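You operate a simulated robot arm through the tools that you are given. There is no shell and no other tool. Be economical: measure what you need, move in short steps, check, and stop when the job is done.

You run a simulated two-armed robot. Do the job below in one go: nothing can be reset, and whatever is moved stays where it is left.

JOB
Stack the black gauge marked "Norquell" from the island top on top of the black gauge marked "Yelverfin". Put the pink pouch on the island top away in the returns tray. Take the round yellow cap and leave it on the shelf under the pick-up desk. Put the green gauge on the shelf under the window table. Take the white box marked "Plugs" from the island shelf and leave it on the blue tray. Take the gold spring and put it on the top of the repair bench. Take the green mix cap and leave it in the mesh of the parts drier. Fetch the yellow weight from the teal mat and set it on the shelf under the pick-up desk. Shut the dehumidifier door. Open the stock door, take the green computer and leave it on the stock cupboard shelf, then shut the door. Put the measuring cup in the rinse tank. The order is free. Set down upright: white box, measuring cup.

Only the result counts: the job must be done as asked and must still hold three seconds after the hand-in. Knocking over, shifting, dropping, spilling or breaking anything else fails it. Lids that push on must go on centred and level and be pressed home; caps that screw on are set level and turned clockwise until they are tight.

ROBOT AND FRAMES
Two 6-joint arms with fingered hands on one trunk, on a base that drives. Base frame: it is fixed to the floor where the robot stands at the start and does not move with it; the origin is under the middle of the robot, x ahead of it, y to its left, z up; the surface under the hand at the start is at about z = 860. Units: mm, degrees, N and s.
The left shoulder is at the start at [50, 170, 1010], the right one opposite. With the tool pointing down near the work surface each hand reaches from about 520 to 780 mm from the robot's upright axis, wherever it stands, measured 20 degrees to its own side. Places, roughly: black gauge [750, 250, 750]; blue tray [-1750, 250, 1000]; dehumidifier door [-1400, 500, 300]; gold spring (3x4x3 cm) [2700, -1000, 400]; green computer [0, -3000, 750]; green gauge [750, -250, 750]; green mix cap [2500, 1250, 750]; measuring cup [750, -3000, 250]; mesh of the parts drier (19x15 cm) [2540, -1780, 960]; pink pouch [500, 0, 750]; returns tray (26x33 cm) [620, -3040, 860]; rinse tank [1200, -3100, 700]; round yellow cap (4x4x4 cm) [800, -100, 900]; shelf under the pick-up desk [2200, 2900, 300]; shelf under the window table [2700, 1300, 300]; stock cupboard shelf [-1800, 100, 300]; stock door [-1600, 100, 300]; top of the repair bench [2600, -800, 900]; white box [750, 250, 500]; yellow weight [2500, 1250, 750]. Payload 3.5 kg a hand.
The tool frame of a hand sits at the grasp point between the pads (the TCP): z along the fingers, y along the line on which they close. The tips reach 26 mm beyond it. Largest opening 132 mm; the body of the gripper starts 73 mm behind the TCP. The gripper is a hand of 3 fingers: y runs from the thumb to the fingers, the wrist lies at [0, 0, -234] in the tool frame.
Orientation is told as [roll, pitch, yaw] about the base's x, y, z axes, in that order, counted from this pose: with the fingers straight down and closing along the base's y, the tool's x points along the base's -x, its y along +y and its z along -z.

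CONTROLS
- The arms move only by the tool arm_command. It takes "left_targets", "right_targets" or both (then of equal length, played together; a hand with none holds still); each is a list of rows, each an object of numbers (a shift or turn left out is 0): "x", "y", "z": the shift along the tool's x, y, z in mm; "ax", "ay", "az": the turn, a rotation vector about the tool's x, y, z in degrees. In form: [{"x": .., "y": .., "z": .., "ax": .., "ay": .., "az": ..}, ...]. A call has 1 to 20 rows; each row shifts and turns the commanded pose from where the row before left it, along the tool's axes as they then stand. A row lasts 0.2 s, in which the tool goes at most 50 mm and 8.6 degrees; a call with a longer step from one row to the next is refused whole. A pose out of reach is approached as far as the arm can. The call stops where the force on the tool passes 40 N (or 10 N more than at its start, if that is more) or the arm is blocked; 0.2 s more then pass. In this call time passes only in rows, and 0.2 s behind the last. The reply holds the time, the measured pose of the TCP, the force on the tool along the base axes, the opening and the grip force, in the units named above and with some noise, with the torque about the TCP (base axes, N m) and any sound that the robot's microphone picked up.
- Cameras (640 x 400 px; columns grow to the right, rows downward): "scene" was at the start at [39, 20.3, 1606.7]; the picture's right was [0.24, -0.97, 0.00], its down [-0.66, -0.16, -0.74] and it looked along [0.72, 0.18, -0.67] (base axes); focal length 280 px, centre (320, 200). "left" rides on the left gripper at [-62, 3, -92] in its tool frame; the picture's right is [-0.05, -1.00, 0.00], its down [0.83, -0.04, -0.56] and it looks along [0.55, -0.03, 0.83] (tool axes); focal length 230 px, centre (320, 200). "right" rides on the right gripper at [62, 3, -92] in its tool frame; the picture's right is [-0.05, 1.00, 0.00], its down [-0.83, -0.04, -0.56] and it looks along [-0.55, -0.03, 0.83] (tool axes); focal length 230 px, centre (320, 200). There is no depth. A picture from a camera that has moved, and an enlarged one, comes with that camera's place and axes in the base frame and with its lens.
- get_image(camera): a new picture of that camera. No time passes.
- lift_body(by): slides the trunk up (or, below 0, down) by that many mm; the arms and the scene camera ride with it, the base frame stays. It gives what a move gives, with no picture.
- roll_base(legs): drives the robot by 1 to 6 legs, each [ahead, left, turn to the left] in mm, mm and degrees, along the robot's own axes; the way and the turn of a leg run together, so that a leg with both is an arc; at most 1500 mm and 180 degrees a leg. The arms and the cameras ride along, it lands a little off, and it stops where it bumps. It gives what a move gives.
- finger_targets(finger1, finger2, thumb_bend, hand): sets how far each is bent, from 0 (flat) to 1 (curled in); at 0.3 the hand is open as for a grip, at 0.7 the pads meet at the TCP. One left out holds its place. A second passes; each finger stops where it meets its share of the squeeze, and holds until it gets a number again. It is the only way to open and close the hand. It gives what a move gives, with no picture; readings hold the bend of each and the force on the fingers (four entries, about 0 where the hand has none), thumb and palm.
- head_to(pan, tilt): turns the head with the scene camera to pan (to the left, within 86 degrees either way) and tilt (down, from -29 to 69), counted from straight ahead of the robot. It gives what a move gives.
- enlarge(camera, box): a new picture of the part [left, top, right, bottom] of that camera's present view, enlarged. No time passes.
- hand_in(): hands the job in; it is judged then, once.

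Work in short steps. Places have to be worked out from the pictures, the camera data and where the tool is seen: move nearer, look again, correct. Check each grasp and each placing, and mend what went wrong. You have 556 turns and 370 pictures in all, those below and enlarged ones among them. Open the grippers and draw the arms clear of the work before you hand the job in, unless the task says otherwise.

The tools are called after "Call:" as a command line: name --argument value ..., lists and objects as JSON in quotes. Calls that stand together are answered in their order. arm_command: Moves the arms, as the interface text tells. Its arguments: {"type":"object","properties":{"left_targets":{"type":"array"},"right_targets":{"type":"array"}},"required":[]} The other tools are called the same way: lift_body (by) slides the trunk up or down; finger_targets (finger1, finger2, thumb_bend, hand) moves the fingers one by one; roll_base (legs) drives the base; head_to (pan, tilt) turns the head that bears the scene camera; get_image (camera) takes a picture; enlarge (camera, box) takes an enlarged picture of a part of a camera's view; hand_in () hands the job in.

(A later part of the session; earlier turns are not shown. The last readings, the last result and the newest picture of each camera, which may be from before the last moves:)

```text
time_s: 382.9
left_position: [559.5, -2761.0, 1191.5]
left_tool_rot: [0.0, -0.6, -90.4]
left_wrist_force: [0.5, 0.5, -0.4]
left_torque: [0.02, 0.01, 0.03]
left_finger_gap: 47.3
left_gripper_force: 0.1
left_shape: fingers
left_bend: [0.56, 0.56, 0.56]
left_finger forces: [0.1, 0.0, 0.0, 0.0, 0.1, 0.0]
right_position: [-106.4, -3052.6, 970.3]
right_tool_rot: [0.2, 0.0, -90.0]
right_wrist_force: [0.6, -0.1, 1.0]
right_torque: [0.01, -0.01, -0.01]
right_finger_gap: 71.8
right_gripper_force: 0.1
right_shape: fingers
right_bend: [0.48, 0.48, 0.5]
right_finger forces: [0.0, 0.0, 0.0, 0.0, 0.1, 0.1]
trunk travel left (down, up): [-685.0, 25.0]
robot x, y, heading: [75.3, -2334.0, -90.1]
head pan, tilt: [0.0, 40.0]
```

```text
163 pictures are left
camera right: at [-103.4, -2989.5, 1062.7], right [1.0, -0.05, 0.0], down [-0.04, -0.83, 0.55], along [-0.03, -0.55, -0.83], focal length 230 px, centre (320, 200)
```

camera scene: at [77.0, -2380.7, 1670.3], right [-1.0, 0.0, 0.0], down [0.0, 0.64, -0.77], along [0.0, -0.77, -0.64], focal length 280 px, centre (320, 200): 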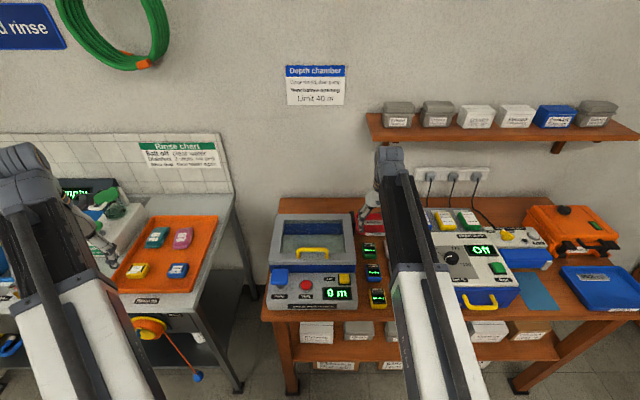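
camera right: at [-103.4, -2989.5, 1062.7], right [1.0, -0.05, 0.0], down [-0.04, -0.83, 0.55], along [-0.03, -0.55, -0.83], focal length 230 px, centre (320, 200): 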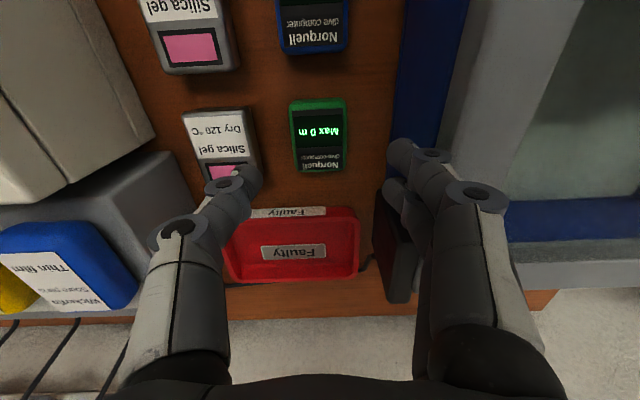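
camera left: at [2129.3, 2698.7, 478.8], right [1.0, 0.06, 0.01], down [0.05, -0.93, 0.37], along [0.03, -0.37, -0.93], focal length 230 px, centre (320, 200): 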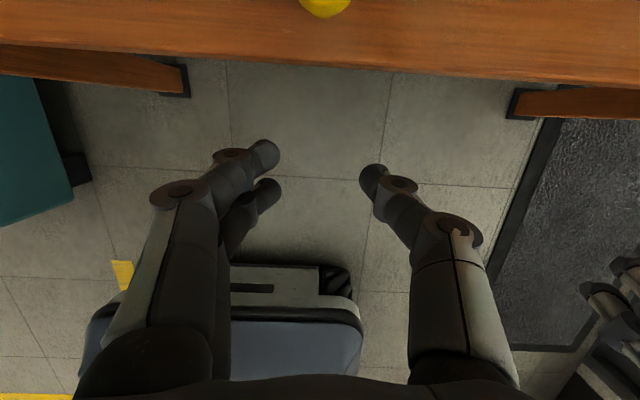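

Call:
finger_targets --hand "right" --thumb_bend 0.52

Call:
arm_command --right_targets '[{"y": 1, "z": 40}, {"z": 25}]'

Call:
get_image --camera "right"

```text
time_s: 383.9
left_position: [559.1, -2759.5, 1191.4]
left_tool_rot: [0.0, -0.6, -90.2]
left_wrist_force: [-0.2, -0.7, -0.1]
left_torque: [-0.01, 0.02, -0.03]
left_finger_gap: 47.5
left_gripper_force: 0.0
left_shape: fingers
left_bend: [0.56, 0.56, 0.56]
left_finger forces: [0.0, 0.0, 0.0, 0.0, 0.0, 0.1]
right_position: [-105.7, -3051.0, 971.6]
right_tool_rot: [0.0, 0.0, -89.9]
right_wrist_force: [-0.6, -0.5, -0.6]
right_torque: [-0.01, -0.02, 0.01]
right_finger_gap: 68.4
right_gripper_force: 0.0
right_shape: fingers
right_bend: [0.48, 0.48, 0.52]
right_finger forces: [0.0, 0.0, 0.0, 0.0, 0.0, 0.0]
trunk travel left (down, up): [-685.0, 25.0]
robot x, y, heading: [82.9, -2334.5, -90.5]
head pan, tilt: [0.0, 40.0]
```

```text
time_s: 384.5
left_position: [559.6, -2760.7, 1191.4]
left_tool_rot: [-0.1, -0.6, -90.3]
left_wrist_force: [-0.1, 0.0, -0.2]
left_torque: [-0.01, -0.02, 0.01]
left_finger_gap: 47.4
left_gripper_force: 0.1
left_shape: fingers
left_bend: [0.56, 0.56, 0.56]
left_finger forces: [0.0, 0.0, 0.1, 0.1, 0.1, 0.0]
right_position: [-104.1, -3050.6, 904.1]
right_tool_rot: [0.1, 0.1, -90.0]
right_wrist_force: [-0.8, 0.2, 0.5]
right_torque: [-0.01, -0.01, -0.01]
right_finger_gap: 68.5
right_gripper_force: 0.1
right_shape: fingers
right_bend: [0.48, 0.48, 0.52]
right_finger forces: [0.0, 0.1, 0.1, 0.1, 0.1, 0.0]
trunk travel left (down, up): [-685.0, 25.0]
robot x, y, heading: [78.5, -2335.0, -90.3]
head pan, tilt: [0.0, 40.0]
```

```text
162 pictures are left
camera right: at [-100.8, -2989.8, 996.4], right [1.0, -0.05, 0.0], down [-0.04, -0.83, 0.55], along [-0.03, -0.55, -0.83], focal length 230 px, centre (320, 200)
```

right: 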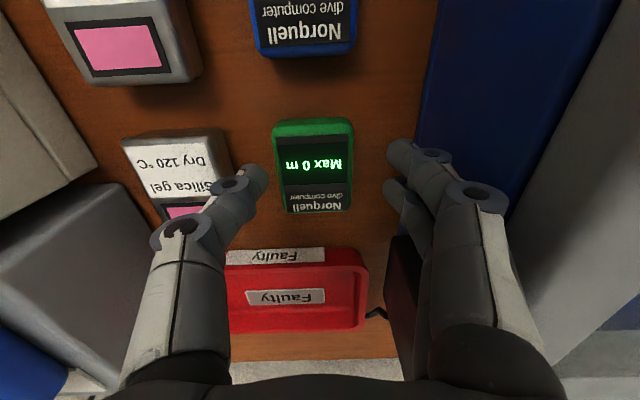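

Call:
arm_command --right_targets '[{"y": -2, "z": 12}, {"z": 8}]'

Call:
get_image --camera "right"

```text
time_s: 385.1
left_position: [559.2, -2760.7, 1191.0]
left_tool_rot: [0.1, -0.4, -90.3]
left_wrist_force: [0.3, 0.0, 0.2]
left_torque: [0.01, -0.03, 0.01]
left_finger_gap: 47.5
left_gripper_force: 0.0
left_shape: fingers
left_bend: [0.56, 0.56, 0.56]
left_finger forces: [0.0, 0.0, 0.1, 0.1, 0.0, 0.0]
right_position: [-107.3, -3051.0, 884.6]
right_tool_rot: [0.1, 0.0, -90.0]
right_wrist_force: [0.3, 0.1, 0.4]
right_torque: [-0.02, -0.03, 0.03]
right_finger_gap: 68.2
right_gripper_force: 0.1
right_shape: fingers
right_bend: [0.48, 0.48, 0.52]
right_finger forces: [0.0, 0.1, 0.0, 0.0, 0.0, 0.0]
trunk travel left (down, up): [-685.0, 25.0]
robot x, y, heading: [82.3, -2334.1, -90.4]
head pan, tilt: [0.0, 40.0]
```

```text
161 pictures are left
camera right: at [-104.6, -2989.1, 976.9], right [1.0, -0.05, 0.0], down [-0.04, -0.83, 0.55], along [-0.03, -0.55, -0.83], focal length 230 px, centre (320, 200)
```

right: 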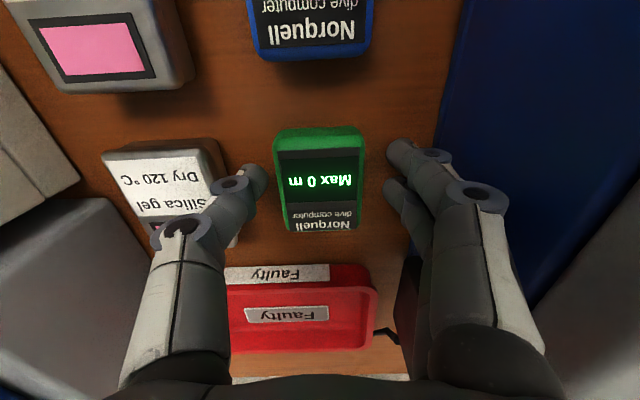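

Call:
arm_command --right_targets '[{"z": 8}]'

Call:
arm_command --right_targets '[{"z": 5}]'

Call:
finger_targets --hand "right" --finger1 0.68 --finger2 0.68 --thumb_bend 0.68

Call:
get_image --camera "right"

```text
time_s: 385.5
left_position: [558.7, -2761.0, 1191.4]
left_tool_rot: [0.0, -0.5, -90.4]
left_wrist_force: [-0.6, 0.2, -0.1]
left_torque: [0.03, 0.01, 0.02]
left_finger_gap: 47.3
left_gripper_force: 0.0
left_shape: fingers
left_bend: [0.56, 0.56, 0.56]
left_finger forces: [0.1, 0.0, 0.0, 0.0, 0.0, 0.0]
right_position: [-106.9, -3050.4, 876.1]
right_tool_rot: [0.1, 0.0, -90.1]
right_wrist_force: [0.1, 0.1, 0.2]
right_torque: [0.01, 0.0, 0.01]
right_finger_gap: 68.2
right_gripper_force: 0.1
right_shape: fingers
right_bend: [0.48, 0.48, 0.52]
right_finger forces: [0.0, 0.0, 0.0, 0.1, 0.0, 0.0]
trunk travel left (down, up): [-685.0, 25.0]
robot x, y, heading: [79.2, -2331.0, -89.8]
head pan, tilt: [0.0, 40.0]
```

```text
time_s: 385.9
left_position: [560.0, -2758.5, 1192.0]
left_tool_rot: [0.0, -0.5, -90.3]
left_wrist_force: [-0.1, 0.1, 0.6]
left_torque: [0.04, 0.02, -0.03]
left_finger_gap: 47.6
left_gripper_force: 0.0
left_shape: fingers
left_bend: [0.56, 0.56, 0.56]
left_finger forces: [0.0, 0.0, 0.0, 0.1, 0.0, 0.0]
right_position: [-105.5, -3050.7, 872.9]
right_tool_rot: [0.1, -0.2, -90.0]
right_wrist_force: [0.0, 0.0, 9.9]
right_torque: [-0.06, 0.41, 0.03]
right_finger_gap: 68.4
right_gripper_force: 4.5
right_shape: fingers
right_bend: [0.48, 0.48, 0.52]
right_finger forces: [0.0, 0.0, 0.0, 0.0, 9.5, 0.1]
trunk travel left (down, up): [-685.0, 25.0]
robot x, y, heading: [80.4, -2337.5, -90.3]
head pan, tilt: [0.0, 40.0]
```

```text
time_s: 386.9
left_position: [560.1, -2760.6, 1191.1]
left_tool_rot: [0.0, -0.6, -90.2]
left_wrist_force: [0.3, -0.2, -0.2]
left_torque: [-0.06, 0.0, -0.03]
left_finger_gap: 47.4
left_gripper_force: 0.0
left_shape: fingers
left_bend: [0.56, 0.56, 0.56]
left_finger forces: [0.1, 0.0, 0.0, 0.1, 0.1, 0.0]
right_position: [-106.5, -3051.3, 871.8]
right_tool_rot: [0.2, 0.0, -90.0]
right_wrist_force: [3.3, -1.5, 10.0]
right_torque: [0.0, -0.5, -0.04]
right_finger_gap: 48.2
right_gripper_force: 20.1
right_shape: fingers
right_bend: [0.57, 0.57, 0.62]
right_finger forces: [13.1, 12.8, 0.0, 0.0, 15.0, 0.0]
trunk travel left (down, up): [-685.0, 25.0]
robot x, y, heading: [74.7, -2337.2, -90.0]
head pan, tilt: [0.0, 40.0]
```

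```text
160 pictures are left
camera right: at [-103.1, -2988.5, 964.6], right [1.0, -0.05, 0.0], down [-0.04, -0.83, 0.56], along [-0.03, -0.55, -0.83], focal length 230 px, centre (320, 200)
```

right: 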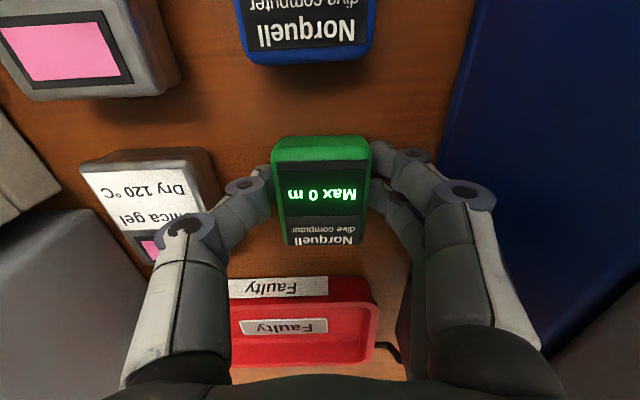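

Gripped (20 N). Lift straight up and back off.

Call:
arm_command --right_targets '[{"z": -25}, {"z": -45}, {"z": -45}, {"z": -45}, {"z": -30}]'

Call:
roll_base --legs '[[-400, 0, 0]]'

Call:
get_image --camera "right"

Call:
get_image --camera "scene"

```text
time_s: 388.1
left_position: [560.0, -2759.6, 1191.1]
left_tool_rot: [0.0, -0.5, -90.3]
left_wrist_force: [-0.1, -0.4, -0.3]
left_torque: [0.06, -0.01, 0.01]
left_finger_gap: 47.5
left_gripper_force: 0.1
left_shape: fingers
left_bend: [0.56, 0.56, 0.56]
left_finger forces: [0.1, 0.1, 0.0, 0.0, 0.0, 0.1]
right_position: [-106.4, -3050.5, 1061.2]
right_tool_rot: [0.1, 0.0, -89.9]
right_wrist_force: [0.0, 0.6, -1.4]
right_torque: [0.01, 0.03, 0.0]
right_finger_gap: 48.1
right_gripper_force: 17.1
right_shape: fingers
right_bend: [0.57, 0.57, 0.61]
right_finger forces: [8.5, 8.2, 0.0, 0.0, 16.8, 0.0]
trunk travel left (down, up): [-685.0, 25.0]
robot x, y, heading: [82.3, -2332.2, -90.0]
head pan, tilt: [0.0, 40.0]
```

```text
time_s: 390.6
left_position: [560.3, -2355.0, 1190.4]
left_tool_rot: [-0.1, -0.5, -90.3]
left_wrist_force: [0.3, -0.2, -0.5]
left_torque: [0.02, -0.01, -0.01]
left_finger_gap: 47.3
left_gripper_force: 0.1
left_shape: fingers
left_bend: [0.56, 0.56, 0.56]
left_finger forces: [0.0, 0.1, 0.1, 0.0, 0.0, 0.0]
right_position: [-105.9, -2644.2, 1062.6]
right_tool_rot: [0.1, 0.1, -90.0]
right_wrist_force: [-0.7, -0.9, -1.3]
right_torque: [0.04, 0.03, 0.0]
right_finger_gap: 47.9
right_gripper_force: 17.0
right_shape: fingers
right_bend: [0.57, 0.57, 0.61]
right_finger forces: [8.6, 8.2, 0.1, 0.1, 16.8, 0.0]
trunk travel left (down, up): [-685.0, 25.0]
robot x, y, heading: [76.9, -1930.0, -90.2]
head pan, tilt: [0.0, 40.0]
```

```text
159 pictures are left
camera right: at [-102.7, -2582.1, 1153.9], right [1.0, -0.05, 0.0], down [-0.04, -0.83, 0.56], along [-0.03, -0.55, -0.83], focal length 230 px, centre (320, 200)
```

right: 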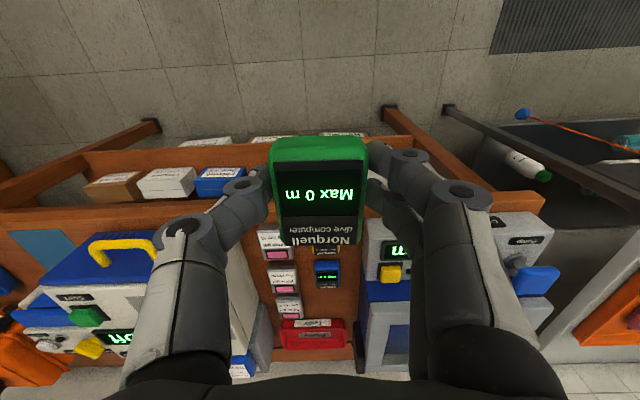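

```text
158 pictures are left
camera scene: at [78.9, -1973.3, 1670.3], right [-1.0, 0.01, 0.0], down [0.0, 0.64, -0.77], along [0.0, -0.77, -0.64], focal length 280 px, centre (320, 200)
```

scene: 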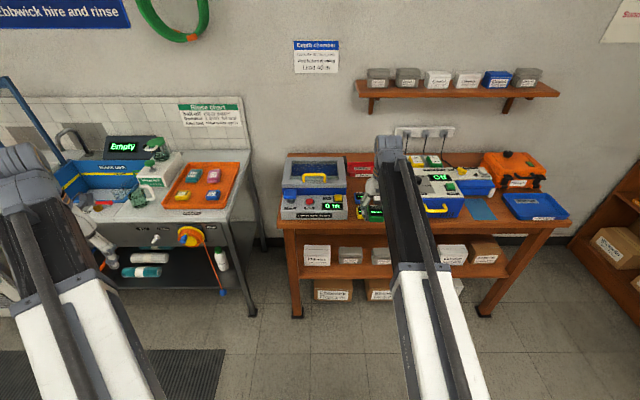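

Computer held. Move west, north, then turn to face the stock cupboard (west).

Call:
roll_base --legs '[[0, -600, 0], [-1500, 0, 0], [-530, 0, 0], [0, 0, -90]]'

Call:
head_to --pan 0 --tilt 35

Call:
get_image --camera "scene"

```text
time_s: 407.4
left_position: [-908.4, -384.7, 1191.6]
left_tool_rot: [0.0, -0.5, -178.0]
left_wrist_force: [0.2, -0.2, 0.2]
left_torque: [0.01, 0.01, -0.01]
left_finger_gap: 47.2
left_gripper_force: 0.0
left_shape: fingers
left_bend: [0.56, 0.56, 0.56]
left_finger forces: [0.1, 0.0, 0.1, 0.0, 0.0, 0.1]
right_position: [-1223.4, 269.6, 1060.5]
right_tool_rot: [0.1, 0.0, -177.8]
right_wrist_force: [0.0, -0.1, -0.7]
right_torque: [0.0, -0.03, 0.03]
right_finger_gap: 47.8
right_gripper_force: 16.6
right_shape: fingers
right_bend: [0.57, 0.57, 0.61]
right_finger forces: [8.6, 8.2, 0.1, 0.1, 16.7, 0.0]
trunk travel left (down, up): [-685.0, 25.0]
robot x, y, heading: [-499.0, 110.1, -178.2]
head pan, tilt: [0.0, 40.0]
```

```text
time_s: 408.1
left_position: [-908.0, -385.0, 1192.0]
left_tool_rot: [0.0, -0.5, -178.1]
left_wrist_force: [-0.4, -0.7, -0.1]
left_torque: [-0.01, 0.01, -0.03]
left_finger_gap: 47.4
left_gripper_force: 0.0
left_shape: fingers
left_bend: [0.56, 0.56, 0.56]
left_finger forces: [0.0, 0.1, 0.1, 0.1, 0.1, 0.0]
right_position: [-1223.6, 269.3, 1061.0]
right_tool_rot: [0.1, 0.0, -177.8]
right_wrist_force: [-0.3, 0.0, -0.5]
right_torque: [0.01, 0.0, -0.02]
right_finger_gap: 47.9
right_gripper_force: 16.4
right_shape: fingers
right_bend: [0.57, 0.57, 0.61]
right_finger forces: [8.5, 8.3, 0.1, 0.0, 16.7, 0.0]
trunk travel left (down, up): [-685.0, 25.0]
robot x, y, heading: [-505.9, 109.5, -178.1]
head pan, tilt: [0.0, 35.0]
```

```text
157 pictures are left
camera scene: at [-551.6, 109.6, 1677.8], right [-0.03, 1.0, 0.0], down [0.57, 0.02, -0.82], along [-0.82, -0.03, -0.57], focal length 280 px, centre (320, 200)
```

scene: 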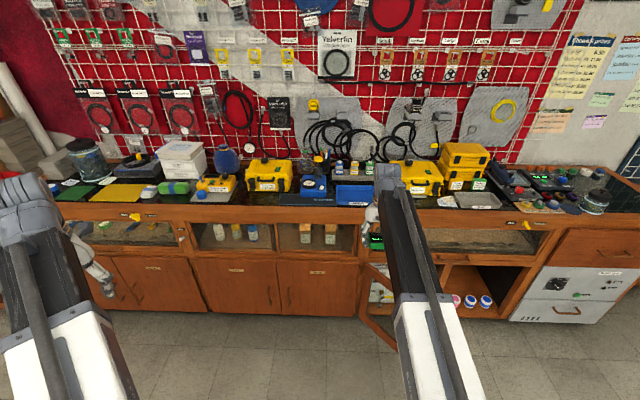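

Call:
enlarge --camera "scene" --box '[80, 220, 360, 340]'

Call:
enlarge --camera "scene" --box '[350, 180, 640, 360]'

Call:
enlarge --camera "scene" --box '[180, 130, 480, 260]'

```text
2.29 times, centred on (220, 280) of scene
camera zoom: at [-551.6, 109.6, 1677.8], right [-0.03, 1.0, 0.0], down [0.57, 0.02, -0.82], along [-0.82, -0.03, -0.57], focal length 641 px, centre (549, 17)
```

zoom: 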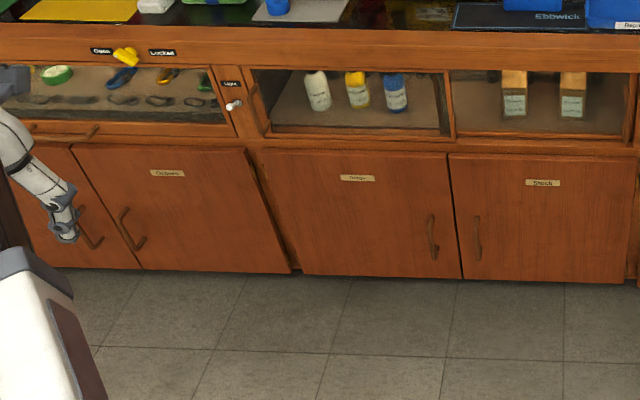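

```text
2.21 times, centred on (495, 270) of scene
camera zoom: at [-551.6, 109.6, 1677.8], right [-0.03, 1.0, 0.0], down [0.57, 0.02, -0.82], along [-0.82, -0.03, -0.57], focal length 619 px, centre (-66, 46)
```

zoom: 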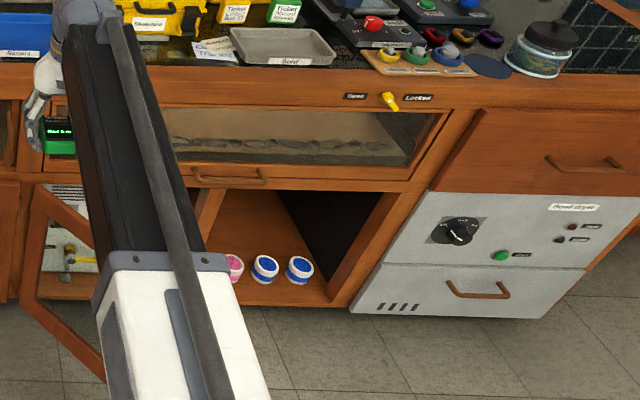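

```text
2.13 times, centred on (330, 195) of scene
camera zoom: at [-551.6, 109.6, 1677.8], right [-0.03, 1.0, 0.0], down [0.57, 0.02, -0.82], along [-0.82, -0.03, -0.57], focal length 598 px, centre (299, 211)
```

zoom: 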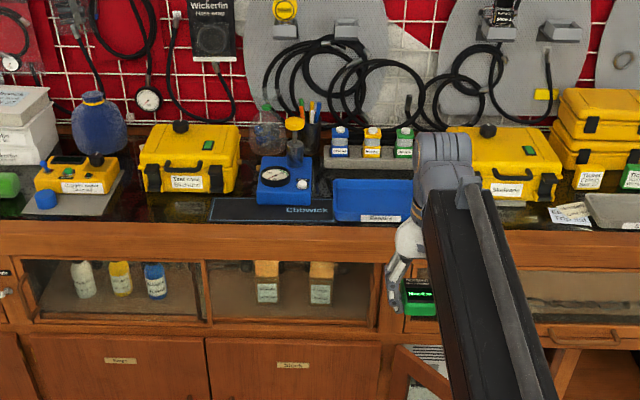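

"Stock" door: handle on its left side ≈[-1560,-117,250], hinge ≈ y 266. I'll retract/raise the right (computer) hand, lower the trunk and look closer.

Call:
arm_command --right_targets '[{"x": 45}, {"x": 45}, {"x": 45}, {"x": 25, "z": -20}, {"z": -40}, {"z": -40}]'

Call:
lift_body --by -400

Call:
roll_base --legs '[[0, 60, -1.8], [150, 0, 0]]'

Call:
get_image --camera "scene"

```text
time_s: 409.5
left_position: [-907.6, -384.8, 1191.2]
left_tool_rot: [0.1, -0.6, -178.1]
left_wrist_force: [-0.5, 0.4, 0.1]
left_torque: [0.0, 0.0, 0.04]
left_finger_gap: 47.5
left_gripper_force: 0.0
left_shape: fingers
left_bend: [0.56, 0.56, 0.56]
left_finger forces: [0.1, 0.0, 0.1, 0.0, 0.0, 0.0]
right_position: [-1065.7, 277.1, 1161.6]
right_tool_rot: [0.1, 0.0, -177.8]
right_wrist_force: [0.5, -0.5, -0.9]
right_torque: [0.0, 0.02, -0.02]
right_finger_gap: 47.8
right_gripper_force: 16.9
right_shape: fingers
right_bend: [0.57, 0.57, 0.61]
right_finger forces: [8.6, 8.1, 0.0, 0.0, 16.7, 0.1]
trunk travel left (down, up): [-685.0, 25.0]
robot x, y, heading: [-500.6, 107.1, -178.1]
head pan, tilt: [0.0, 35.0]
```

```text
time_s: 413.3
left_position: [-906.0, -385.1, 791.6]
left_tool_rot: [0.1, -0.5, -178.1]
left_wrist_force: [0.8, 0.0, -0.2]
left_torque: [-0.01, 0.01, 0.0]
left_finger_gap: 47.4
left_gripper_force: 0.1
left_shape: fingers
left_bend: [0.56, 0.56, 0.56]
left_finger forces: [0.1, 0.0, 0.0, 0.0, 0.0, 0.1]
right_position: [-1064.5, 277.5, 763.5]
right_tool_rot: [0.1, 0.0, -177.9]
right_wrist_force: [-0.4, -0.2, -1.0]
right_torque: [-0.04, 0.0, -0.02]
right_finger_gap: 47.7
right_gripper_force: 16.4
right_shape: fingers
right_bend: [0.57, 0.57, 0.61]
right_finger forces: [8.5, 8.2, 0.0, 0.0, 16.7, 0.1]
trunk travel left (down, up): [-285.0, 425.0]
robot x, y, heading: [-500.4, 109.5, -178.0]
head pan, tilt: [0.0, 35.0]
```

```text
time_s: 415.2
left_position: [-1071.6, -431.4, 791.0]
left_tool_rot: [0.1, -0.5, -179.9]
left_wrist_force: [0.1, -0.2, -0.2]
left_torque: [-0.01, -0.01, 0.0]
left_finger_gap: 47.3
left_gripper_force: 0.0
left_shape: fingers
left_bend: [0.56, 0.56, 0.56]
left_finger forces: [0.0, 0.1, 0.1, 0.0, 0.1, 0.1]
right_position: [-1207.0, 236.8, 761.6]
right_tool_rot: [0.1, -0.1, -179.8]
right_wrist_force: [0.1, 0.5, -1.2]
right_torque: [-0.01, 0.01, 0.0]
right_finger_gap: 48.1
right_gripper_force: 16.6
right_shape: fingers
right_bend: [0.57, 0.57, 0.61]
right_finger forces: [8.4, 8.1, 0.0, 0.0, 16.7, 0.1]
trunk travel left (down, up): [-285.0, 425.0]
robot x, y, heading: [-646.9, 53.4, -179.9]
head pan, tilt: [0.0, 35.0]
```

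```text
153 pictures are left
camera scene: at [-698.8, 51.2, 1277.9], right [0.0, 1.0, 0.0], down [0.57, 0.0, -0.82], along [-0.82, 0.0, -0.57], focal length 280 px, centre (320, 200)
```

scene: 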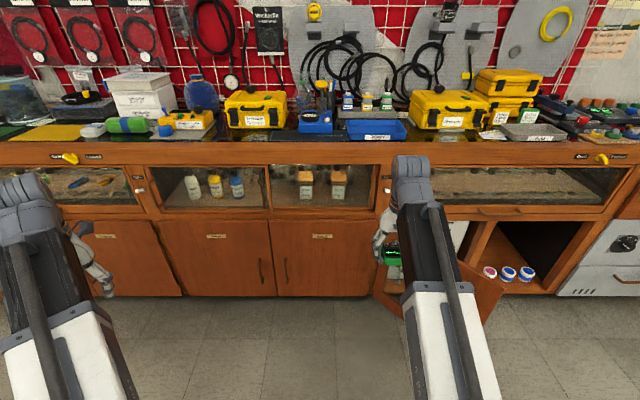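

Handle ≈ y −105, z≈280. Lower 150, raise the right hand more, bring the left hand over and tilt it to point forward.

Call:
lift_body --by -150

Call:
arm_command --right_targets '[{"z": -30}, {"z": -30}, {"z": 0}, {"z": 0}, {"z": 0}, {"z": 0}, {"z": 0}, {"z": 0}]' --left_targets '[{"x": -20, "y": -41}, {"x": -20, "y": -41}, {"x": -20, "y": -41}, {"x": -20, "y": -41}, {"x": -20, "y": -41}, {"x": -20, "y": -41}, {"x": -20, "y": -41}, {"x": -20, "y": -41}]'

Call:
arm_command --left_targets '[{"ay": -8.2}, {"ay": -8.2}, {"ay": -8.2}, {"ay": -8.2}, {"ay": -8.2}, {"ay": -8.2}, {"ay": -8.2}, {"ay": -8.2}, {"ay": -8.2}, {"ay": -8.2}, {"ay": -8}]'

Call:
get_image --camera "left"

Call:
get_image --camera "scene"

```text
time_s: 417.0
left_position: [-1070.8, -432.3, 641.4]
left_tool_rot: [-0.1, -0.5, -180.0]
left_wrist_force: [-0.5, -0.4, -0.4]
left_torque: [-0.01, -0.03, -0.01]
left_finger_gap: 47.5
left_gripper_force: 0.0
left_shape: fingers
left_bend: [0.56, 0.56, 0.56]
left_finger forces: [0.0, 0.0, 0.0, 0.0, 0.1, 0.0]
right_position: [-1206.4, 237.0, 611.0]
right_tool_rot: [0.1, -0.1, -179.7]
right_wrist_force: [-0.9, 0.8, -0.8]
right_torque: [0.06, -0.02, -0.01]
right_finger_gap: 47.8
right_gripper_force: 16.6
right_shape: fingers
right_bend: [0.57, 0.57, 0.61]
right_finger forces: [8.5, 8.3, 0.0, 0.0, 16.7, 0.0]
trunk travel left (down, up): [-135.0, 575.0]
robot x, y, heading: [-644.4, 48.8, -179.8]
head pan, tilt: [0.0, 35.0]
```

```text
time_s: 418.8
left_position: [-1231.4, -102.8, 641.6]
left_tool_rot: [0.0, -0.6, -179.9]
left_wrist_force: [1.0, -0.2, 0.2]
left_torque: [0.01, 0.02, -0.02]
left_finger_gap: 47.3
left_gripper_force: 0.1
left_shape: fingers
left_bend: [0.56, 0.56, 0.56]
left_finger forces: [0.0, 0.0, 0.0, 0.0, 0.0, 0.1]
right_position: [-1211.7, 237.1, 660.5]
right_tool_rot: [0.0, -0.3, -179.7]
right_wrist_force: [-0.5, 0.1, 0.3]
right_torque: [0.0, 0.0, 0.0]
right_finger_gap: 47.8
right_gripper_force: 16.5
right_shape: fingers
right_bend: [0.57, 0.57, 0.61]
right_finger forces: [8.4, 8.2, 0.0, 0.1, 16.7, 0.1]
right hand out of reach, approached as far as the arm can: row 2
trunk travel left (down, up): [-135.0, 575.0]
robot x, y, heading: [-647.7, 48.3, -179.9]
head pan, tilt: [0.0, 35.0]
```

```text
time_s: 421.2
left_position: [-1354.4, -99.9, 682.5]
left_tool_rot: [-3.9, -89.2, -175.7]
left_wrist_force: [0.7, 0.1, 0.4]
left_torque: [-0.03, 0.01, -0.02]
left_finger_gap: 47.5
left_gripper_force: 0.0
left_shape: fingers
left_bend: [0.56, 0.56, 0.56]
left_finger forces: [0.1, 0.1, 0.0, 0.0, 0.1, 0.1]
left hand out of reach, approached as far as the arm can: row 5, 6, 7, 8, 9, 10, 11
right_position: [-1212.4, 236.9, 660.5]
right_tool_rot: [0.1, -0.4, -179.7]
right_wrist_force: [0.3, 0.5, -2.2]
right_torque: [0.01, -0.03, 0.02]
right_finger_gap: 47.6
right_gripper_force: 16.3
right_shape: fingers
right_bend: [0.57, 0.57, 0.61]
right_finger forces: [8.7, 8.2, 0.0, 0.1, 16.8, 0.0]
trunk travel left (down, up): [-135.0, 575.0]
robot x, y, heading: [-649.3, 54.7, -180.0]
head pan, tilt: [0.0, 35.0]
```

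```text
152 pictures are left
camera left: at [-1262.5, -102.5, 744.8], right [-0.01, 1.0, 0.05], down [0.57, 0.05, -0.82], along [-0.82, 0.02, -0.57], focal length 230 px, centre (320, 200)
```

left: 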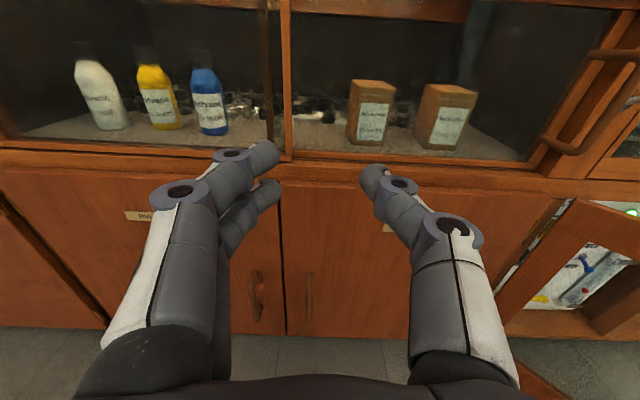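

```text
151 pictures are left
camera scene: at [-699.0, 51.2, 1127.9], right [0.0, 1.0, 0.0], down [0.57, 0.0, -0.82], along [-0.82, 0.0, -0.57], focal length 280 px, centre (320, 200)
```

scene: 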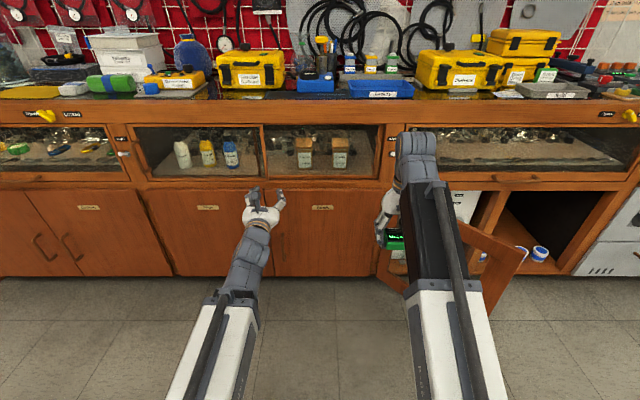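

Stock handle: y≈-104, z 235–360. Lower the left hand to z≈298 and open it.

Call:
arm_command --left_targets '[{"x": 48}, {"x": 48}, {"x": 48}, {"x": 48}, {"x": 48}, {"x": 48}, {"x": 48}, {"x": 48}]'

Call:
finger_targets --hand "left" --finger1 0.42 --finger2 0.42 --thumb_bend 0.42

Call:
get_image --camera "left"

```text
time_s: 423.0
left_position: [-1357.9, -101.9, 310.6]
left_tool_rot: [178.1, -89.6, 1.9]
left_wrist_force: [-0.5, -0.8, -0.2]
left_torque: [0.03, 0.02, 0.04]
left_finger_gap: 47.3
left_gripper_force: 0.0
left_shape: fingers
left_bend: [0.56, 0.56, 0.56]
left_finger forces: [0.1, 0.0, 0.0, 0.0, 0.1, 0.1]
left hand out of reach, approached as far as the arm can: row 1, 2
right_position: [-1212.3, 236.8, 660.8]
right_tool_rot: [0.1, -0.3, -179.8]
right_wrist_force: [0.0, -0.4, -1.1]
right_torque: [0.0, -0.02, -0.03]
right_finger_gap: 47.8
right_gripper_force: 16.5
right_shape: fingers
right_bend: [0.57, 0.57, 0.61]
right_finger forces: [8.5, 8.3, 0.0, 0.1, 16.7, 0.1]
trunk travel left (down, up): [-135.0, 575.0]
robot x, y, heading: [-649.0, 49.9, -180.0]
head pan, tilt: [0.0, 35.0]
```

```text
time_s: 424.0
left_position: [-1358.1, -100.3, 312.9]
left_tool_rot: [177.9, -89.4, 2.0]
left_wrist_force: [0.8, -0.1, 0.1]
left_torque: [-0.03, -0.02, 0.02]
left_finger_gap: 93.9
left_gripper_force: 0.0
left_shape: fingers
left_bend: [0.42, 0.42, 0.42]
left_finger forces: [0.1, 0.0, 0.0, 0.1, 0.0, 0.0]
right_position: [-1212.6, 236.8, 660.5]
right_tool_rot: [0.2, -0.4, -179.8]
right_wrist_force: [0.1, 0.2, -1.4]
right_torque: [0.02, -0.02, 0.06]
right_finger_gap: 47.5
right_gripper_force: 16.9
right_shape: fingers
right_bend: [0.57, 0.57, 0.61]
right_finger forces: [8.5, 8.2, 0.0, 0.1, 16.7, 0.1]
trunk travel left (down, up): [-135.0, 575.0]
robot x, y, heading: [-648.4, 51.0, -180.2]
head pan, tilt: [0.0, 35.0]
```

```text
150 pictures are left
camera left: at [-1265.4, -104.3, 373.2], right [0.0, 1.0, 0.05], down [0.55, 0.04, -0.84], along [-0.84, 0.03, -0.55], focal length 230 px, centre (320, 200)
```

left: 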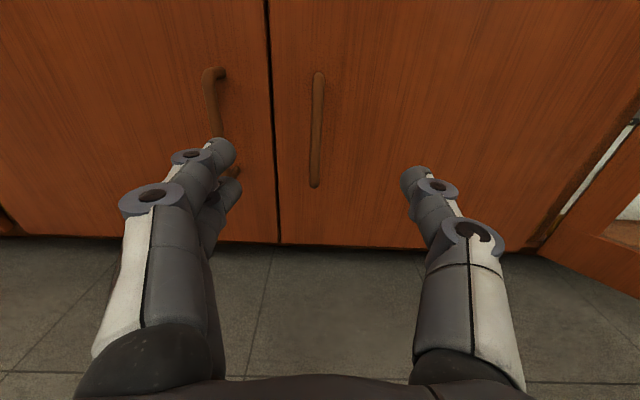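

Lower 25 mm and drive forward 170.

Call:
arm_command --left_targets '[{"x": 25, "y": 3}]'

Call:
roll_base --legs '[[170, 0, 0]]'

Call:
get_image --camera "left"

Call:
get_image --camera "scene"

```text
time_s: 424.4
left_position: [-1359.8, -103.8, 286.0]
left_tool_rot: [176.9, -89.5, 3.1]
left_wrist_force: [-0.4, 0.9, -0.4]
left_torque: [-0.03, -0.02, -0.05]
left_finger_gap: 93.9
left_gripper_force: 0.1
left_shape: fingers
left_bend: [0.42, 0.42, 0.42]
left_finger forces: [0.1, 0.2, 0.0, 0.1, 0.0, 0.0]
right_position: [-1211.7, 237.6, 660.2]
right_tool_rot: [0.1, -0.3, -179.7]
right_wrist_force: [-0.3, 0.6, -1.8]
right_torque: [-0.04, -0.03, 0.0]
right_finger_gap: 47.6
right_gripper_force: 16.2
right_shape: fingers
right_bend: [0.57, 0.57, 0.61]
right_finger forces: [8.5, 8.3, 0.1, 0.0, 16.7, 0.0]
trunk travel left (down, up): [-135.0, 575.0]
robot x, y, heading: [-650.0, 52.2, -180.5]
head pan, tilt: [0.0, 35.0]
```

```text
time_s: 425.9
left_position: [-1527.2, -104.2, 285.2]
left_tool_rot: [177.8, -89.5, 2.2]
left_wrist_force: [-0.2, 1.0, -0.2]
left_torque: [0.0, 0.01, 0.03]
left_finger_gap: 94.2
left_gripper_force: 0.0
left_shape: fingers
left_bend: [0.42, 0.42, 0.42]
left_finger forces: [0.0, 0.0, 0.0, 0.0, 0.1, 0.1]
right_position: [-1381.0, 237.4, 660.8]
right_tool_rot: [0.0, -0.4, -179.7]
right_wrist_force: [-0.2, 0.0, -0.9]
right_torque: [0.01, -0.01, 0.01]
right_finger_gap: 47.7
right_gripper_force: 17.4
right_shape: fingers
right_bend: [0.57, 0.57, 0.61]
right_finger forces: [8.4, 8.1, 0.0, 0.0, 16.8, 0.0]
trunk travel left (down, up): [-135.0, 575.0]
robot x, y, heading: [-815.9, 52.5, 179.8]
head pan, tilt: [0.0, 35.0]
```

```text
149 pictures are left
camera left: at [-1433.9, -106.8, 347.0], right [0.0, 1.0, 0.05], down [0.55, 0.04, -0.84], along [-0.84, 0.03, -0.55], focal length 230 px, centre (320, 200)
```

left: 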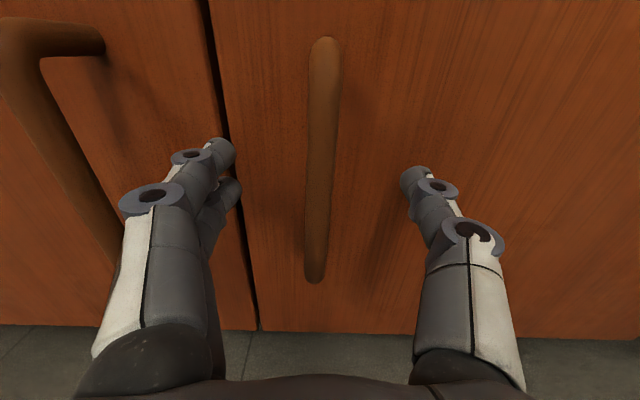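

```text
148 pictures are left
camera scene: at [-866.7, 51.2, 1127.9], right [0.0, 1.0, 0.0], down [0.57, 0.0, -0.82], along [-0.82, 0.0, -0.57], focal length 280 px, centre (320, 200)
```

scene: 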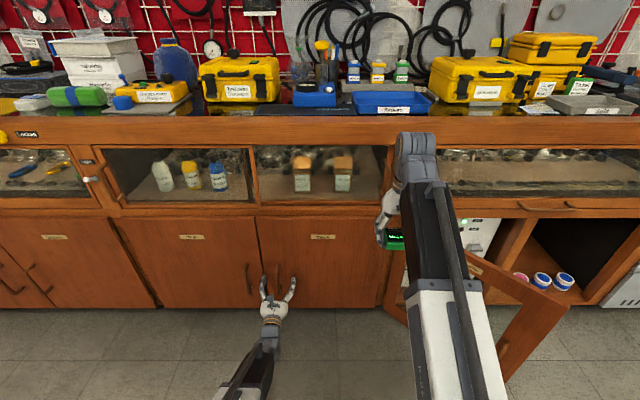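

Advance the left hand 30 mm and close on the handle.

Call:
arm_command --left_targets '[{"z": 15}, {"z": 15}]'

Call:
get_image --camera "left"

```text
time_s: 426.3
left_position: [-1540.2, -103.7, 286.3]
left_tool_rot: [-174.8, -89.4, -5.0]
left_wrist_force: [12.5, -0.3, 3.2]
left_torque: [0.14, 0.07, -0.5]
left_finger_gap: 95.1
left_gripper_force: 6.2
left_shape: fingers
left_bend: [0.43, 0.43, 0.42]
left_finger forces: [1.1, 1.4, 0.0, 0.0, 10.0, 0.1]
right_position: [-1380.0, 237.7, 661.5]
right_tool_rot: [0.0, -0.3, -179.6]
right_wrist_force: [0.2, -0.1, -1.1]
right_torque: [0.02, -0.02, -0.03]
right_finger_gap: 47.9
right_gripper_force: 16.3
right_shape: fingers
right_bend: [0.57, 0.57, 0.61]
right_finger forces: [8.5, 8.2, 0.0, 0.0, 16.7, 0.1]
trunk travel left (down, up): [-135.0, 575.0]
robot x, y, heading: [-816.5, 45.6, -180.1]
head pan, tilt: [0.0, 35.0]
stopped in row 2 (left hand): the force on the tool passed its limit at 67 N (the readings are from after the stop); the commanded pose is now the measured one
```

```text
147 pictures are left
camera left: at [-1446.9, -108.5, 347.1], right [0.0, 1.0, 0.05], down [0.55, 0.04, -0.84], along [-0.84, 0.03, -0.55], focal length 230 px, centre (320, 200)
```

left: 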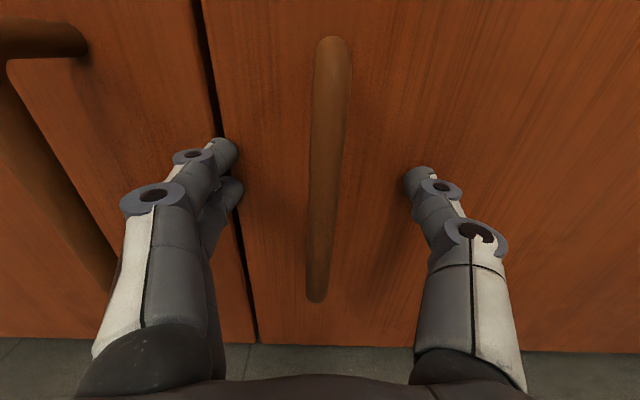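

Fingertips touch the door (surface x≈-1570). Back off 4 mm and grip the bar.

Call:
arm_command --left_targets '[{"z": -5}]'

Call:
finger_targets --hand "left" --finger1 0.75 --finger2 0.75 --thumb_bend 0.75

Call:
get_image --camera "left"

```text
time_s: 426.7
left_position: [-1536.4, -106.1, 284.8]
left_tool_rot: [-174.7, -89.6, -5.3]
left_wrist_force: [0.3, -0.8, -0.1]
left_torque: [0.0, 0.01, 0.03]
left_finger_gap: 94.7
left_gripper_force: 0.0
left_shape: fingers
left_bend: [0.42, 0.42, 0.42]
left_finger forces: [0.1, 0.0, 0.0, 0.0, 0.0, 0.0]
right_position: [-1379.4, 237.6, 659.9]
right_tool_rot: [0.1, -0.3, -179.7]
right_wrist_force: [0.1, -0.5, -1.8]
right_torque: [0.0, -0.01, 0.01]
right_finger_gap: 47.6
right_gripper_force: 16.3
right_shape: fingers
right_bend: [0.57, 0.57, 0.61]
right_finger forces: [8.5, 8.2, 0.0, 0.0, 16.6, 0.1]
trunk travel left (down, up): [-135.0, 575.0]
robot x, y, heading: [-816.5, 50.6, -180.1]
head pan, tilt: [0.0, 35.0]
```

```text
time_s: 427.7
left_position: [-1537.0, -104.7, 286.3]
left_tool_rot: [-174.7, -89.4, -5.2]
left_wrist_force: [-0.2, 1.1, 0.6]
left_torque: [0.0, -0.01, -0.04]
left_finger_gap: 0.0
left_gripper_force: 0.0
left_shape: fingers
left_bend: [0.74, 0.74, 0.73]
left_finger forces: [0.0, 0.1, 0.0, 0.0, 0.1, 0.0]
right_position: [-1379.5, 238.4, 660.1]
right_tool_rot: [0.1, -0.2, -179.6]
right_wrist_force: [0.4, -0.1, -0.9]
right_torque: [-0.02, 0.01, -0.01]
right_finger_gap: 47.8
right_gripper_force: 16.8
right_shape: fingers
right_bend: [0.57, 0.57, 0.61]
right_finger forces: [8.5, 8.1, 0.0, 0.0, 16.7, 0.1]
trunk travel left (down, up): [-135.0, 575.0]
robot x, y, heading: [-816.1, 52.2, -179.7]
head pan, tilt: [0.0, 35.0]
```

```text
146 pictures are left
camera left: at [-1443.5, -108.9, 346.4], right [0.0, 1.0, 0.05], down [0.55, 0.04, -0.84], along [-0.84, 0.03, -0.55], focal length 230 px, centre (320, 200)
```

left: 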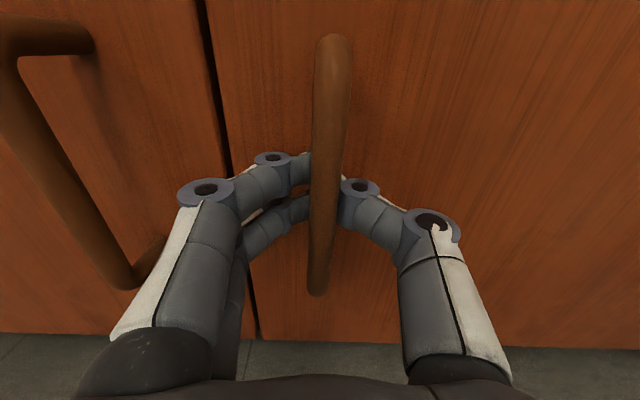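

The fingers are hooked behind the bar. Pull the door by driving back gently along its arc.

Call:
roll_base --legs '[[-80, -8, 0]]'

Call:
get_image --camera "left"

Call:
get_image --camera "scene"

```text
time_s: 428.8
left_position: [-1456.8, -96.5, 286.5]
left_tool_rot: [179.8, -89.4, 0.3]
left_wrist_force: [-4.8, 15.5, -2.0]
left_torque: [-0.07, 0.0, 0.06]
left_finger_gap: 2.2
left_gripper_force: 8.2
left_shape: fingers
left_bend: [0.75, 0.75, 0.69]
left_finger forces: [0.0, 0.0, 0.0, 0.0, 15.4, 0.0]
right_position: [-1299.1, 245.8, 660.6]
right_tool_rot: [0.2, -0.2, -179.7]
right_wrist_force: [-0.5, 0.4, -1.0]
right_torque: [-0.01, 0.0, -0.04]
right_finger_gap: 47.4
right_gripper_force: 16.6
right_shape: fingers
right_bend: [0.57, 0.57, 0.61]
right_finger forces: [8.5, 8.1, 0.0, 0.0, 16.8, 0.0]
trunk travel left (down, up): [-135.0, 575.0]
robot x, y, heading: [-734.4, 59.4, -179.9]
head pan, tilt: [0.0, 35.0]
```

```text
145 pictures are left
camera left: at [-1363.1, -100.4, 346.3], right [0.0, 1.0, 0.05], down [0.55, 0.04, -0.84], along [-0.84, 0.03, -0.55], focal length 230 px, centre (320, 200)
```

left: 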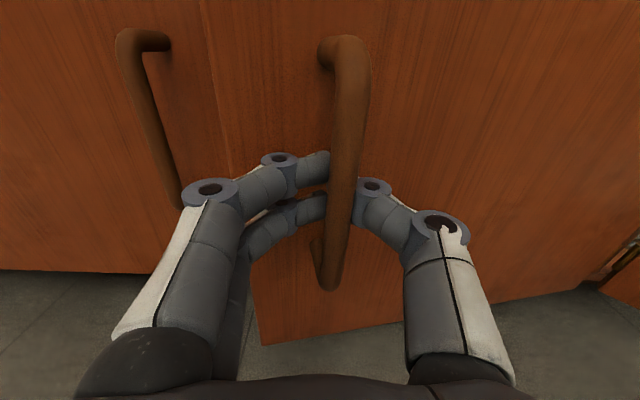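

```text
144 pictures are left
camera scene: at [-786.3, 59.5, 1127.8], right [0.0, 1.0, 0.0], down [0.57, 0.0, -0.82], along [-0.82, 0.0, -0.57], focal length 280 px, centre (320, 200)
```

scene: 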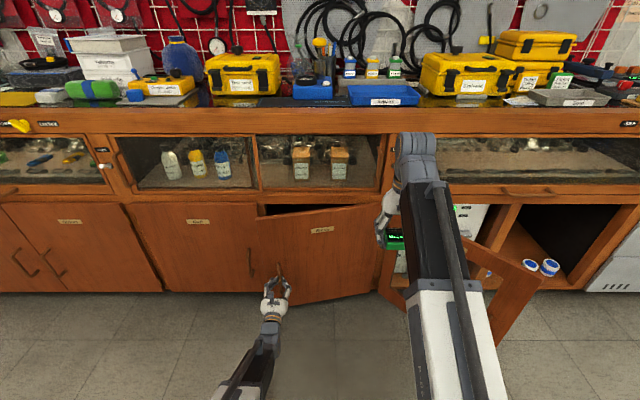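

Opening well. Continue along the arc.

Call:
roll_base --legs '[[-60, -25, 0], [-60, -35, 0]]'

Call:
get_image --camera "left"

Call:
get_image --camera "scene"

```text
time_s: 430.4
left_position: [-1335.1, -38.2, 286.3]
left_tool_rot: [176.5, -89.5, 3.6]
left_wrist_force: [-15.5, 20.2, -2.4]
left_torque: [-0.05, -0.01, 0.3]
left_finger_gap: 7.4
left_gripper_force: 11.0
left_shape: fingers
left_bend: [0.75, 0.75, 0.66]
left_finger forces: [0.0, 0.1, 0.1, 0.0, 22.4, 0.1]
right_position: [-1179.5, 303.5, 660.1]
right_tool_rot: [0.1, -0.3, -179.6]
right_wrist_force: [0.9, 0.1, -0.8]
right_torque: [-0.01, -0.03, -0.03]
right_finger_gap: 47.6
right_gripper_force: 16.6
right_shape: fingers
right_bend: [0.57, 0.57, 0.61]
right_finger forces: [8.4, 8.2, 0.0, 0.1, 16.7, 0.1]
trunk travel left (down, up): [-135.0, 575.0]
robot x, y, heading: [-610.5, 118.9, -179.6]
head pan, tilt: [0.0, 35.0]
```

```text
143 pictures are left
camera left: at [-1242.1, -41.5, 346.4], right [0.0, 1.0, 0.05], down [0.55, 0.04, -0.84], along [-0.84, 0.03, -0.55], focal length 230 px, centre (320, 200)
```

left: 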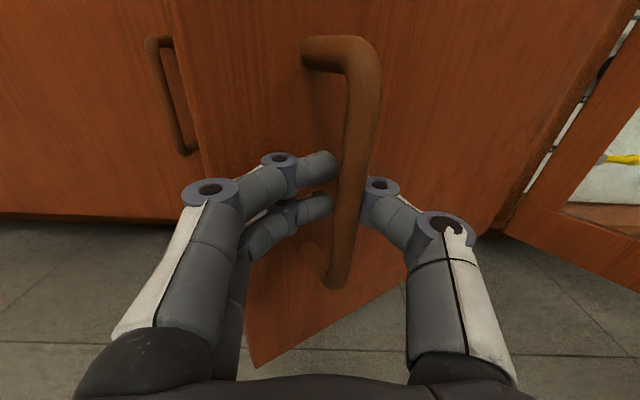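

```text
142 pictures are left
camera scene: at [-665.5, 119.1, 1127.8], right [0.0, 1.0, 0.0], down [0.57, 0.0, -0.82], along [-0.82, 0.0, -0.57], focal length 280 px, centre (320, 200)
```

scene: 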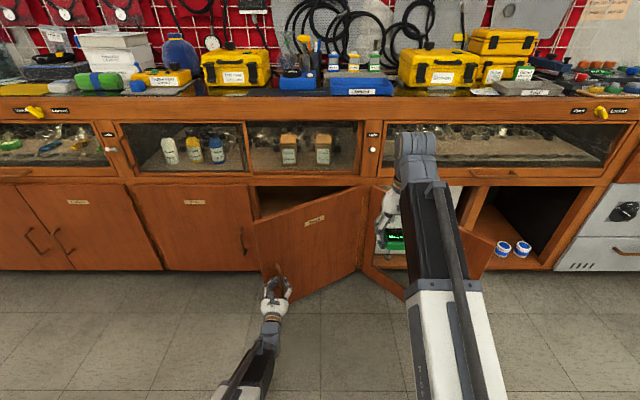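

Call:
roll_base --legs '[[-60, -55, 0], [-50, -60, 0]]'

Call:
get_image --camera "left"

Call:
get_image --camera "scene"

```text
time_s: 432.1
left_position: [-1224.2, 79.4, 285.9]
left_tool_rot: [178.1, -89.5, 1.9]
left_wrist_force: [-20.3, 11.0, 0.6]
left_torque: [0.02, -0.02, 0.18]
left_finger_gap: 11.7
left_gripper_force: 10.6
left_shape: fingers
left_bend: [0.74, 0.74, 0.64]
left_finger forces: [1.2, 1.2, 0.0, 0.0, 19.0, 0.1]
right_position: [-1068.0, 420.4, 661.0]
right_tool_rot: [0.1, -0.2, -179.5]
right_wrist_force: [-0.9, 0.9, -1.3]
right_torque: [0.01, -0.02, 0.0]
right_finger_gap: 47.5
right_gripper_force: 16.5
right_shape: fingers
right_bend: [0.57, 0.57, 0.61]
right_finger forces: [8.4, 8.2, 0.0, 0.0, 16.6, 0.0]
trunk travel left (down, up): [-135.0, 575.0]
robot x, y, heading: [-504.2, 234.2, -179.5]
head pan, tilt: [0.0, 35.0]
```

```text
141 pictures are left
camera left: at [-1131.3, 75.0, 346.8], right [0.0, 1.0, 0.05], down [0.55, 0.04, -0.84], along [-0.84, 0.03, -0.55], focal length 230 px, centre (320, 200)
```

left: 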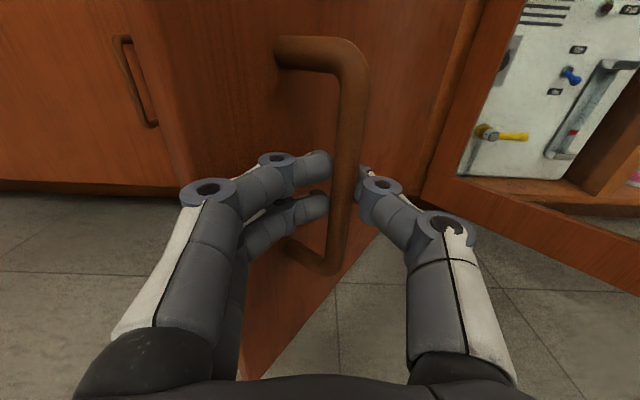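

```text
140 pictures are left
camera scene: at [-554.5, 235.7, 1127.9], right [0.0, 1.0, 0.0], down [0.57, 0.0, -0.82], along [-0.82, 0.0, -0.57], focal length 280 px, centre (320, 200)
```

scene: 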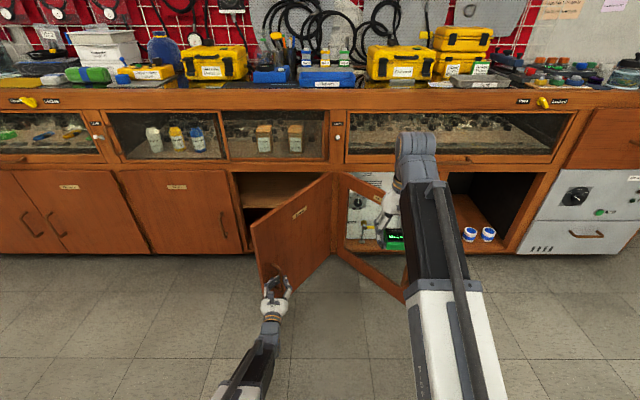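

Door ≈61° open (r≈358). Push on to ~85°.

Call:
roll_base --legs '[[-25, -60, 0], [-15, -65, 0]]'

Call:
get_image --camera "left"

Call:
get_image --camera "scene"

```text
time_s: 433.7
left_position: [-1184.9, 201.9, 286.1]
left_tool_rot: [-179.7, -89.5, -0.1]
left_wrist_force: [-7.2, -0.3, 0.8]
left_torque: [0.01, 0.03, 0.46]
left_finger_gap: 7.0
left_gripper_force: 12.4
left_shape: fingers
left_bend: [0.73, 0.73, 0.68]
left_finger forces: [7.3, 7.3, 0.0, 0.1, 10.9, 0.0]
right_position: [-1028.4, 544.8, 660.6]
right_tool_rot: [0.1, -0.3, -179.5]
right_wrist_force: [-0.1, 0.6, -0.9]
right_torque: [0.0, -0.01, 0.0]
right_finger_gap: 47.6
right_gripper_force: 17.1
right_shape: fingers
right_bend: [0.57, 0.57, 0.61]
right_finger forces: [8.5, 8.2, 0.0, 0.0, 16.7, 0.0]
trunk travel left (down, up): [-135.0, 575.0]
robot x, y, heading: [-461.8, 361.2, -179.9]
head pan, tilt: [0.0, 35.0]
```

```text
139 pictures are left
camera left: at [-1091.2, 198.6, 346.8], right [0.0, 1.0, 0.05], down [0.55, 0.04, -0.84], along [-0.84, 0.03, -0.55], focal length 230 px, centre (320, 200)
```

left: 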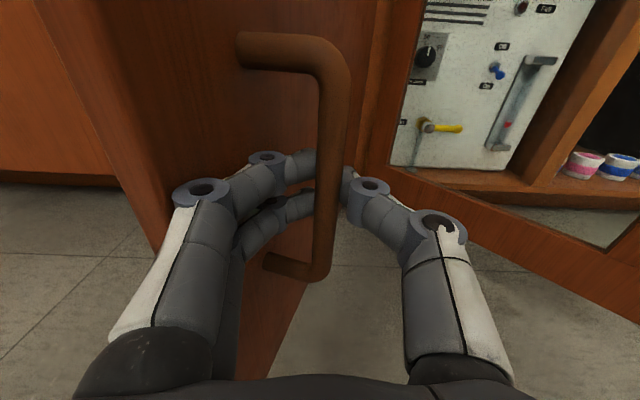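

```text
138 pictures are left
camera scene: at [-514.4, 359.4, 1127.9], right [0.0, 1.0, 0.0], down [0.57, 0.0, -0.82], along [-0.82, 0.0, -0.57], focal length 280 px, centre (320, 200)
```

scene: 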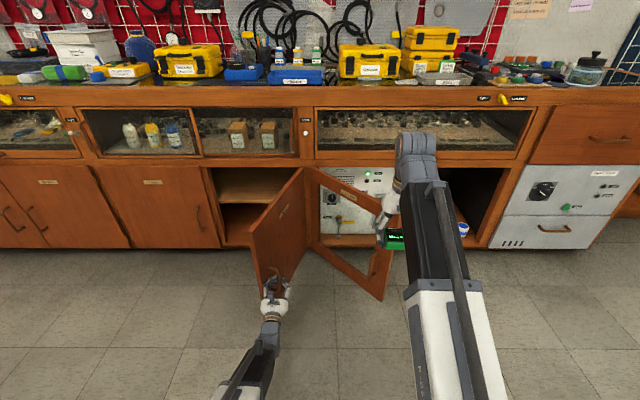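

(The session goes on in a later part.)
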